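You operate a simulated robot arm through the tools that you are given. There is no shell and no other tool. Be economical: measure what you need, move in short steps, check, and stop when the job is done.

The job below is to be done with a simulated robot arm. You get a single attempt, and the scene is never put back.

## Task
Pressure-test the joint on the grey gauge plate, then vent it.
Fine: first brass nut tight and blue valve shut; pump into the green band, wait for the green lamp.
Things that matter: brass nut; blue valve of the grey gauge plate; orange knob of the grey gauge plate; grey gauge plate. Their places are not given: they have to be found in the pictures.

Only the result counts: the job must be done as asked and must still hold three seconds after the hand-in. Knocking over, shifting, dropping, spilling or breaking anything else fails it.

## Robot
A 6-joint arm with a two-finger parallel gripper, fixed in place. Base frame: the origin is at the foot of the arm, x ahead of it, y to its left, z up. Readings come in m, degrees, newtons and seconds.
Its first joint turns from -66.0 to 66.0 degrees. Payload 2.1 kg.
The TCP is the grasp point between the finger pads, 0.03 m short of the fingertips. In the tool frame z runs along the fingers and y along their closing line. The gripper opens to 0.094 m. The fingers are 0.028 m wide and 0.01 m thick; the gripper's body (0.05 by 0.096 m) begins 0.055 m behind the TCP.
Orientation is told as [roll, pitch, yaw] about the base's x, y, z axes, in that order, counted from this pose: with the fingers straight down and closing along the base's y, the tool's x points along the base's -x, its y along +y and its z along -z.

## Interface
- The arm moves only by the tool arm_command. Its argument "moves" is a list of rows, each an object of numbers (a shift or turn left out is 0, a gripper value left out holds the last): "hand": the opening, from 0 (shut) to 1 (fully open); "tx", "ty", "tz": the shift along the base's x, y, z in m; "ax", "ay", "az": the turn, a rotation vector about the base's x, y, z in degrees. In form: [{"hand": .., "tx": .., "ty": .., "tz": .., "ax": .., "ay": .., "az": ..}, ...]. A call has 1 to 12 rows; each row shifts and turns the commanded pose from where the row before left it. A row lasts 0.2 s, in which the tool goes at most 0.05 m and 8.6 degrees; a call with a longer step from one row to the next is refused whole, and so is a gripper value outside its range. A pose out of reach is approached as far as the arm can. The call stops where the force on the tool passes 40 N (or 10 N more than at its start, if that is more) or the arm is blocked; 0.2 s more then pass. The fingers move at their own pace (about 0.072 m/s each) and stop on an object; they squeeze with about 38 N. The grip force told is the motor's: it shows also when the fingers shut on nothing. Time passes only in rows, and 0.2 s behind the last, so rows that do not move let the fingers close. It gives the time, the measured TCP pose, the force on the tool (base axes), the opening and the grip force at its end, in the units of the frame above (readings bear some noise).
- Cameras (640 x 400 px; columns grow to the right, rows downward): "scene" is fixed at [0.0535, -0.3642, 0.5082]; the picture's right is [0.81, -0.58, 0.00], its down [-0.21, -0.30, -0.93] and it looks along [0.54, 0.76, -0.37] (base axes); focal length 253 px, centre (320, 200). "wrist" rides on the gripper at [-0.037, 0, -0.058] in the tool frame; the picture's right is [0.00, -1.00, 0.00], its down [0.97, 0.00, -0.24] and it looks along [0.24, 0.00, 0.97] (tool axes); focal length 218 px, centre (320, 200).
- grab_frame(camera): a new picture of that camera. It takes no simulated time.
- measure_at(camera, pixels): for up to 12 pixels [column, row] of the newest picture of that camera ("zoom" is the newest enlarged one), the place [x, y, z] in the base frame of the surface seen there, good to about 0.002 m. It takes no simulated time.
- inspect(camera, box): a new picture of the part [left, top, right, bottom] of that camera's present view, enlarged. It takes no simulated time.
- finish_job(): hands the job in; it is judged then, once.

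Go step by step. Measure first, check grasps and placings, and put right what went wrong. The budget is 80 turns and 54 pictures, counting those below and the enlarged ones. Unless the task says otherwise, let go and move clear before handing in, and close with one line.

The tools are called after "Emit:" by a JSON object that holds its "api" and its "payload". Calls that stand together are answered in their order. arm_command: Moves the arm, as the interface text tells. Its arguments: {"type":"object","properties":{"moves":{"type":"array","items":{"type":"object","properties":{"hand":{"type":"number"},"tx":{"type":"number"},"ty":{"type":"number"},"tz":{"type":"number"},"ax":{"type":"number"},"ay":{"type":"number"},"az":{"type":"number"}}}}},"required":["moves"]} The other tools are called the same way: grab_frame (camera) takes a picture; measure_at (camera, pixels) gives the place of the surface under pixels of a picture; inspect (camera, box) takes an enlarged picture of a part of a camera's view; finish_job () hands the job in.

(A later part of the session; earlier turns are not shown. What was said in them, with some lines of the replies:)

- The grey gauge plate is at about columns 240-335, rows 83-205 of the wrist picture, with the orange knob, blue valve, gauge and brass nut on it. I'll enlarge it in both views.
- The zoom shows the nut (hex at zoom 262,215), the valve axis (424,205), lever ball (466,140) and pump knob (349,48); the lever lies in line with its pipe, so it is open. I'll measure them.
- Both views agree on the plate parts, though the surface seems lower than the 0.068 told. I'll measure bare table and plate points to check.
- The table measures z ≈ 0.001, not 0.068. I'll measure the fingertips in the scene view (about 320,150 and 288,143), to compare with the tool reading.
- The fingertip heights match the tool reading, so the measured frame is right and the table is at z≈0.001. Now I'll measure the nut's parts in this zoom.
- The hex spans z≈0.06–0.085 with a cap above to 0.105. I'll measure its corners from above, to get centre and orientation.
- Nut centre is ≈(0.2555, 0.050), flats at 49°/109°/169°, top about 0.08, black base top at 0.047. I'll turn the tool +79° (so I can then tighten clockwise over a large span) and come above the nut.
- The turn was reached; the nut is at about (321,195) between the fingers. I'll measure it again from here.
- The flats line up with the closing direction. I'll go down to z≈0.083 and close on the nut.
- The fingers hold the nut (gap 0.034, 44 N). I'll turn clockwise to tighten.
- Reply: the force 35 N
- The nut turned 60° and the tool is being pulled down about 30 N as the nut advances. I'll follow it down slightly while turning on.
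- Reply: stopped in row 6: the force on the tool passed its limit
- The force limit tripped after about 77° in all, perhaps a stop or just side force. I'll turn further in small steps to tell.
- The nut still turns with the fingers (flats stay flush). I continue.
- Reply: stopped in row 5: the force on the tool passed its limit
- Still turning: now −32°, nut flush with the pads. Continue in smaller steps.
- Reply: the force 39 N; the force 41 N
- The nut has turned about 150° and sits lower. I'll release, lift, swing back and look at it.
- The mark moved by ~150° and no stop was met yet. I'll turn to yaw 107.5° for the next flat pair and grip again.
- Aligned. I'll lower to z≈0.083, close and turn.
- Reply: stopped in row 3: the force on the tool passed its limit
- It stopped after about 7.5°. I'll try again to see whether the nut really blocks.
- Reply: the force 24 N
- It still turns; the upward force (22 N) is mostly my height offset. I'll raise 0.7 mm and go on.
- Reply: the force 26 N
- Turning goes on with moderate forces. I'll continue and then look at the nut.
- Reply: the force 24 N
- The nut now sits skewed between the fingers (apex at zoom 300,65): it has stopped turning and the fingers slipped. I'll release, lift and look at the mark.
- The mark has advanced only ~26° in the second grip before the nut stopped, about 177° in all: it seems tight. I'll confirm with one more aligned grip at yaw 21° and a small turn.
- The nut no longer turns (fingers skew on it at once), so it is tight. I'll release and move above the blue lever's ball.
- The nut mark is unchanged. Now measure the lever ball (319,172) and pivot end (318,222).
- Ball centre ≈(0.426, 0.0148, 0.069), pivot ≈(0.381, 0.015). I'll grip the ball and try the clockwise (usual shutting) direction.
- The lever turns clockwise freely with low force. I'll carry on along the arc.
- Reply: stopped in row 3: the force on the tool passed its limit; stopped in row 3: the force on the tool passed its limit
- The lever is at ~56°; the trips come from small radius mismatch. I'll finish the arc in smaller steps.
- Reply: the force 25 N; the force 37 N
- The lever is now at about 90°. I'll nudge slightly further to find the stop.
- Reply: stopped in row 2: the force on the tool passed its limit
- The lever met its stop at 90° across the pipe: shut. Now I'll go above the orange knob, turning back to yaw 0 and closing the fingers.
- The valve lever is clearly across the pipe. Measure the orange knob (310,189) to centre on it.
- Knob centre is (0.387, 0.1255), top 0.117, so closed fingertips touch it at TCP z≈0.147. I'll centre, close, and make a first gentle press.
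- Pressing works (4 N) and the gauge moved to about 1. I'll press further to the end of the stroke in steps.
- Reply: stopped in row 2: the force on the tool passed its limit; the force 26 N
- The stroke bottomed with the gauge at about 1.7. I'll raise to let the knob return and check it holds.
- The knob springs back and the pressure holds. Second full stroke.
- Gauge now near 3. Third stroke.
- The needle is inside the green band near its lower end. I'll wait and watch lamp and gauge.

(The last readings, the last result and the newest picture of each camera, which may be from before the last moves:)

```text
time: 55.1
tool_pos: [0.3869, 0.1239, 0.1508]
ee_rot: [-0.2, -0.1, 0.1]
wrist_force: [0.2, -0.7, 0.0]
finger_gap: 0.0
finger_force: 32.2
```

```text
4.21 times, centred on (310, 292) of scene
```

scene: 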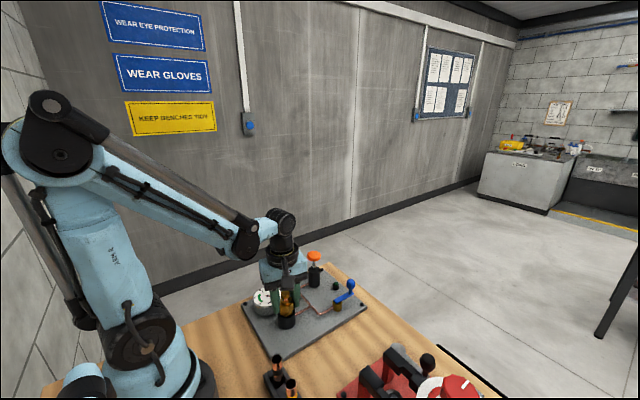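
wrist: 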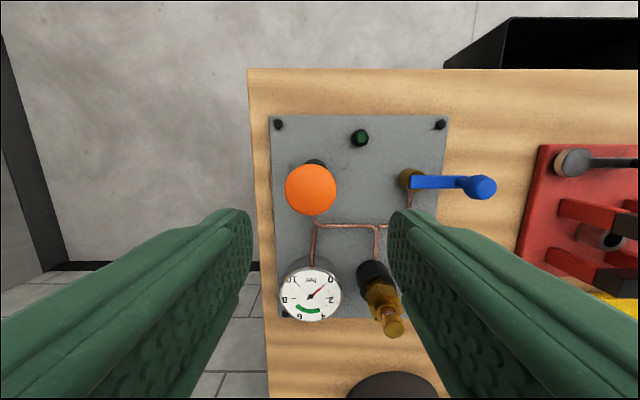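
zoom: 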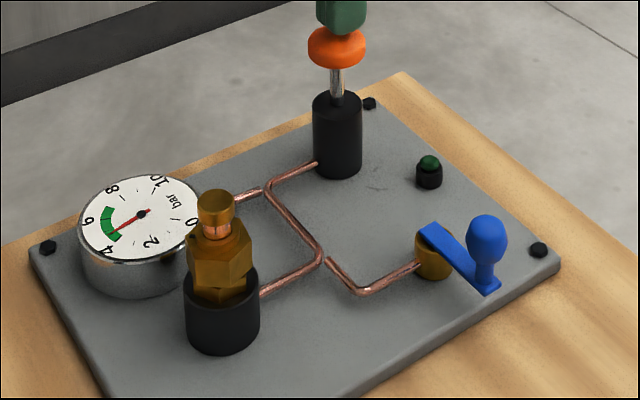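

The lamp is still dark. I'll wait longer and look closely at the gauge for leakage.

Emit:
{"api": "arm_command", "payload": {"moves": [{}, {}, {}, {}, {}, {}, {}, {}, {}, {}, {}, {}]}}

Emit:
{"api": "inspect", "payload": {"camera": "scene", "box": [250, 260, 350, 325]}}

```text
time: 57.7
tool_pos: [0.3881, 0.123, 0.15]
ee_rot: [-0.3, 0.0, 0.1]
wrist_force: [-0.3, -0.2, 0.0]
finger_gap: 0.0003
finger_force: 32.7
```

```text
6.15 times, centred on (300, 292) of scene
```

zoom: 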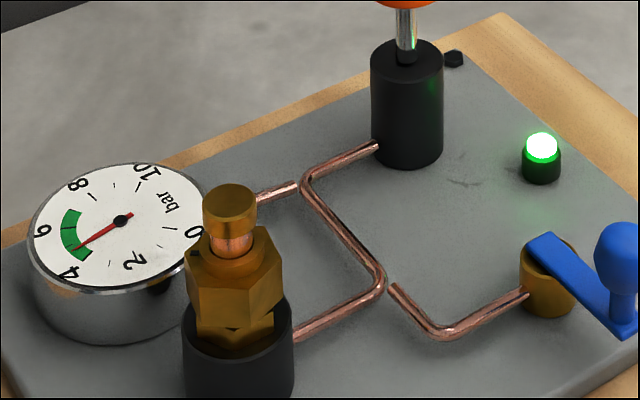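

The green lamp is lit and the needle holds. Now vent: back to the blue lever, raised, with yaw −90°.

Emit:
{"api": "arm_command", "payload": {"moves": [{"tz": 0.03, "hand": 0.0}, {"tz": 0.02, "az": -8.2}, {"ty": -0.02, "az": -8.2}, {"ty": -0.02, "az": -8.2}, {"ty": -0.02, "az": -8.2}, {"ty": -0.02, "az": -8.2}, {"ty": -0.02, "az": -8.2}, {"ty": -0.02, "az": -8.2}, {"ty": -0.02, "az": -8.2, "tx": -0.007}, {"ty": -0.0145, "az": -8.2}, {"az": -8.2, "hand": 0.6}, {"az": -8}]}}

Emit:
{"api": "grab_frame", "payload": {"camera": "wrist"}}

Emit:
{"api": "measure_at", "payload": {"camera": "wrist", "pixels": [[320, 190], [320, 200], [310, 195], [330, 195]]}}

```text
time: 60.3
tool_pos: [0.3814, -0.0303, 0.1994]
ee_rot: [-0.2, 0.1, -90.1]
wrist_force: [-0.8, -0.4, 1.3]
finger_gap: 0.0563
finger_force: 0.0
```

```text
13 pictures are left
```

wrist: 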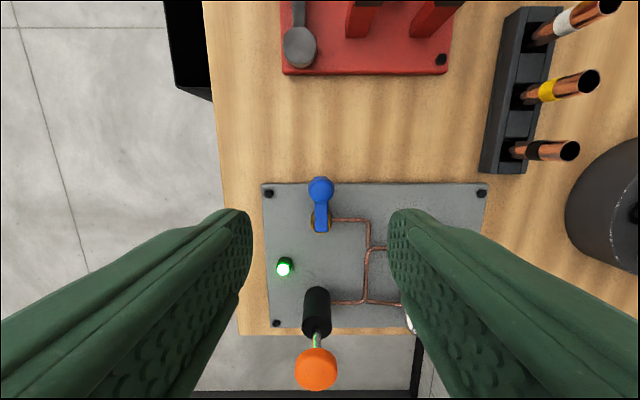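

```text
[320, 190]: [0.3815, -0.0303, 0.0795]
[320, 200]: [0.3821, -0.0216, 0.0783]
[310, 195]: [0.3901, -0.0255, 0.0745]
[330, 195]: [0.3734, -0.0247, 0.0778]
```

The lamp stays on; ball at (0.382, −0.030). I'll grip it and swing it back open.

Emit:
{"api": "arm_command", "payload": {"moves": [{"tz": -0.04}, {"tz": -0.04}, {"tz": -0.03}, {"tz": -0.0145}, {}, {"hand": 0.0}, {}, {}, {}]}}

Emit:
{"api": "arm_command", "payload": {"moves": [{"tx": 0.0039, "ty": 0.0002, "az": 5}, {"tx": 0.0039, "ty": 0.0005, "az": 5}, {"tx": 0.0038, "ty": 0.0009, "az": 5}, {"tx": 0.0037, "ty": 0.0012, "az": 5}, {"tx": 0.0036, "ty": 0.0015, "az": 5}, {"tx": 0.0035, "ty": 0.0018, "az": 5}]}}

```text
time: 62.3
tool_pos: [0.3806, -0.0308, 0.0762]
ee_rot: [-0.1, 0.0, -89.9]
wrist_force: [6.1, 0.5, -17.7]
finger_gap: 0.0232
finger_force: 45.2
```

```text
time: 63.7
tool_pos: [0.4052, -0.0253, 0.0752]
ee_rot: [-0.1, 0.0, -59.8]
wrist_force: [-8.5, -4.3, -15.3]
finger_gap: 0.0233
finger_force: 45.3
```

Going well with low forces at 60°. Continue the arc.

Emit:
{"api": "arm_command", "payload": {"moves": [{"tx": 0.0033, "ty": 0.0021, "az": 5}, {"tx": 0.0031, "ty": 0.0024, "az": 5}, {"tx": 0.0029, "ty": 0.0027, "az": 5}, {"tx": 0.0027, "ty": 0.0029, "az": 5}, {"tx": 0.0024, "ty": 0.0031, "az": 5}, {"tx": 0.0021, "ty": 0.0033, "az": 5}]}}

Emit:
{"api": "arm_command", "payload": {"moves": [{"tx": 0.0018, "ty": 0.0035, "az": 5}, {"tx": 0.0015, "ty": 0.0036, "az": 5}, {"tx": 0.0012, "ty": 0.0037, "az": 5}, {"tx": 0.0009, "ty": 0.0038, "az": 5}, {"tx": 0.0005, "ty": 0.0039, "az": 5}, {"tx": 0.0002, "ty": 0.0039, "az": 5}, {"ty": 0.001}]}}

Emit:
{"api": "inspect", "payload": {"camera": "scene", "box": [240, 245, 380, 340]}}

```text
time: 65.1
tool_pos: [0.4209, -0.0073, 0.0765]
ee_rot: [-0.2, 0.0, -29.8]
wrist_force: [1.6, 6.4, -8.6]
finger_gap: 0.0234
finger_force: 45.5
```

```text
time: 66.7
tool_pos: [0.427, 0.014, 0.0766]
ee_rot: [-0.4, 0.1, 0.2]
wrist_force: [10.2, -6.6, 18.6]
finger_gap: 0.0233
finger_force: 45.5
```

```text
4.21 times, centred on (310, 292) of scene
```

zoom: 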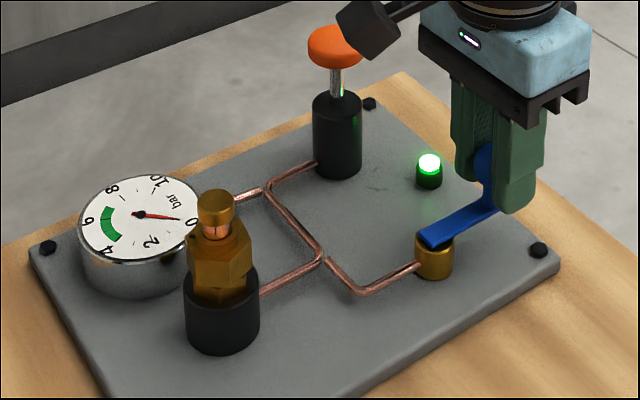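

The gauge is back at 0 and the lamp stays green. I'll nudge to the stop, release, and lift clear.

Emit:
{"api": "arm_command", "payload": {"moves": [{"ty": 0.001}, {"hand": 0.6}, {}, {}, {"tz": 0.04}, {"tz": 0.04}, {"tz": 0.05}, {"tz": 0.05}, {}]}}

Emit:
{"api": "inspect", "payload": {"camera": "scene", "box": [240, 245, 380, 340]}}

```text
time: 68.7
tool_pos: [0.4234, 0.0167, 0.255]
ee_rot: [-0.3, 0.1, 0.1]
wrist_force: [-0.7, 0.3, -0.7]
finger_gap: 0.0565
finger_force: 0.1
```

```text
4.21 times, centred on (310, 292) of scene
```

zoom: 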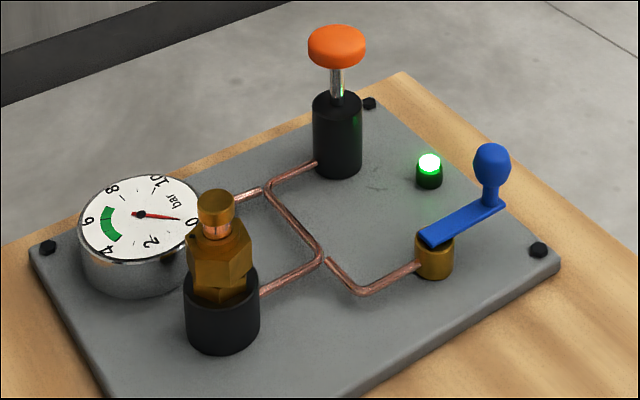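

The valve lever is open in line with its pipe, the gauge reads 0, the lamp is lit, and the arm is clear, so I'll hand in.

Emit:
{"api": "finish_job", "payload": {}}

```text
The job is handed in.
```

I tightened the nut, shut the blue valve and pumped into the green band. The needle held there until the green lamp lit. I then vented the joint: the gauge reads 0, the valve is open and the arm is clear.
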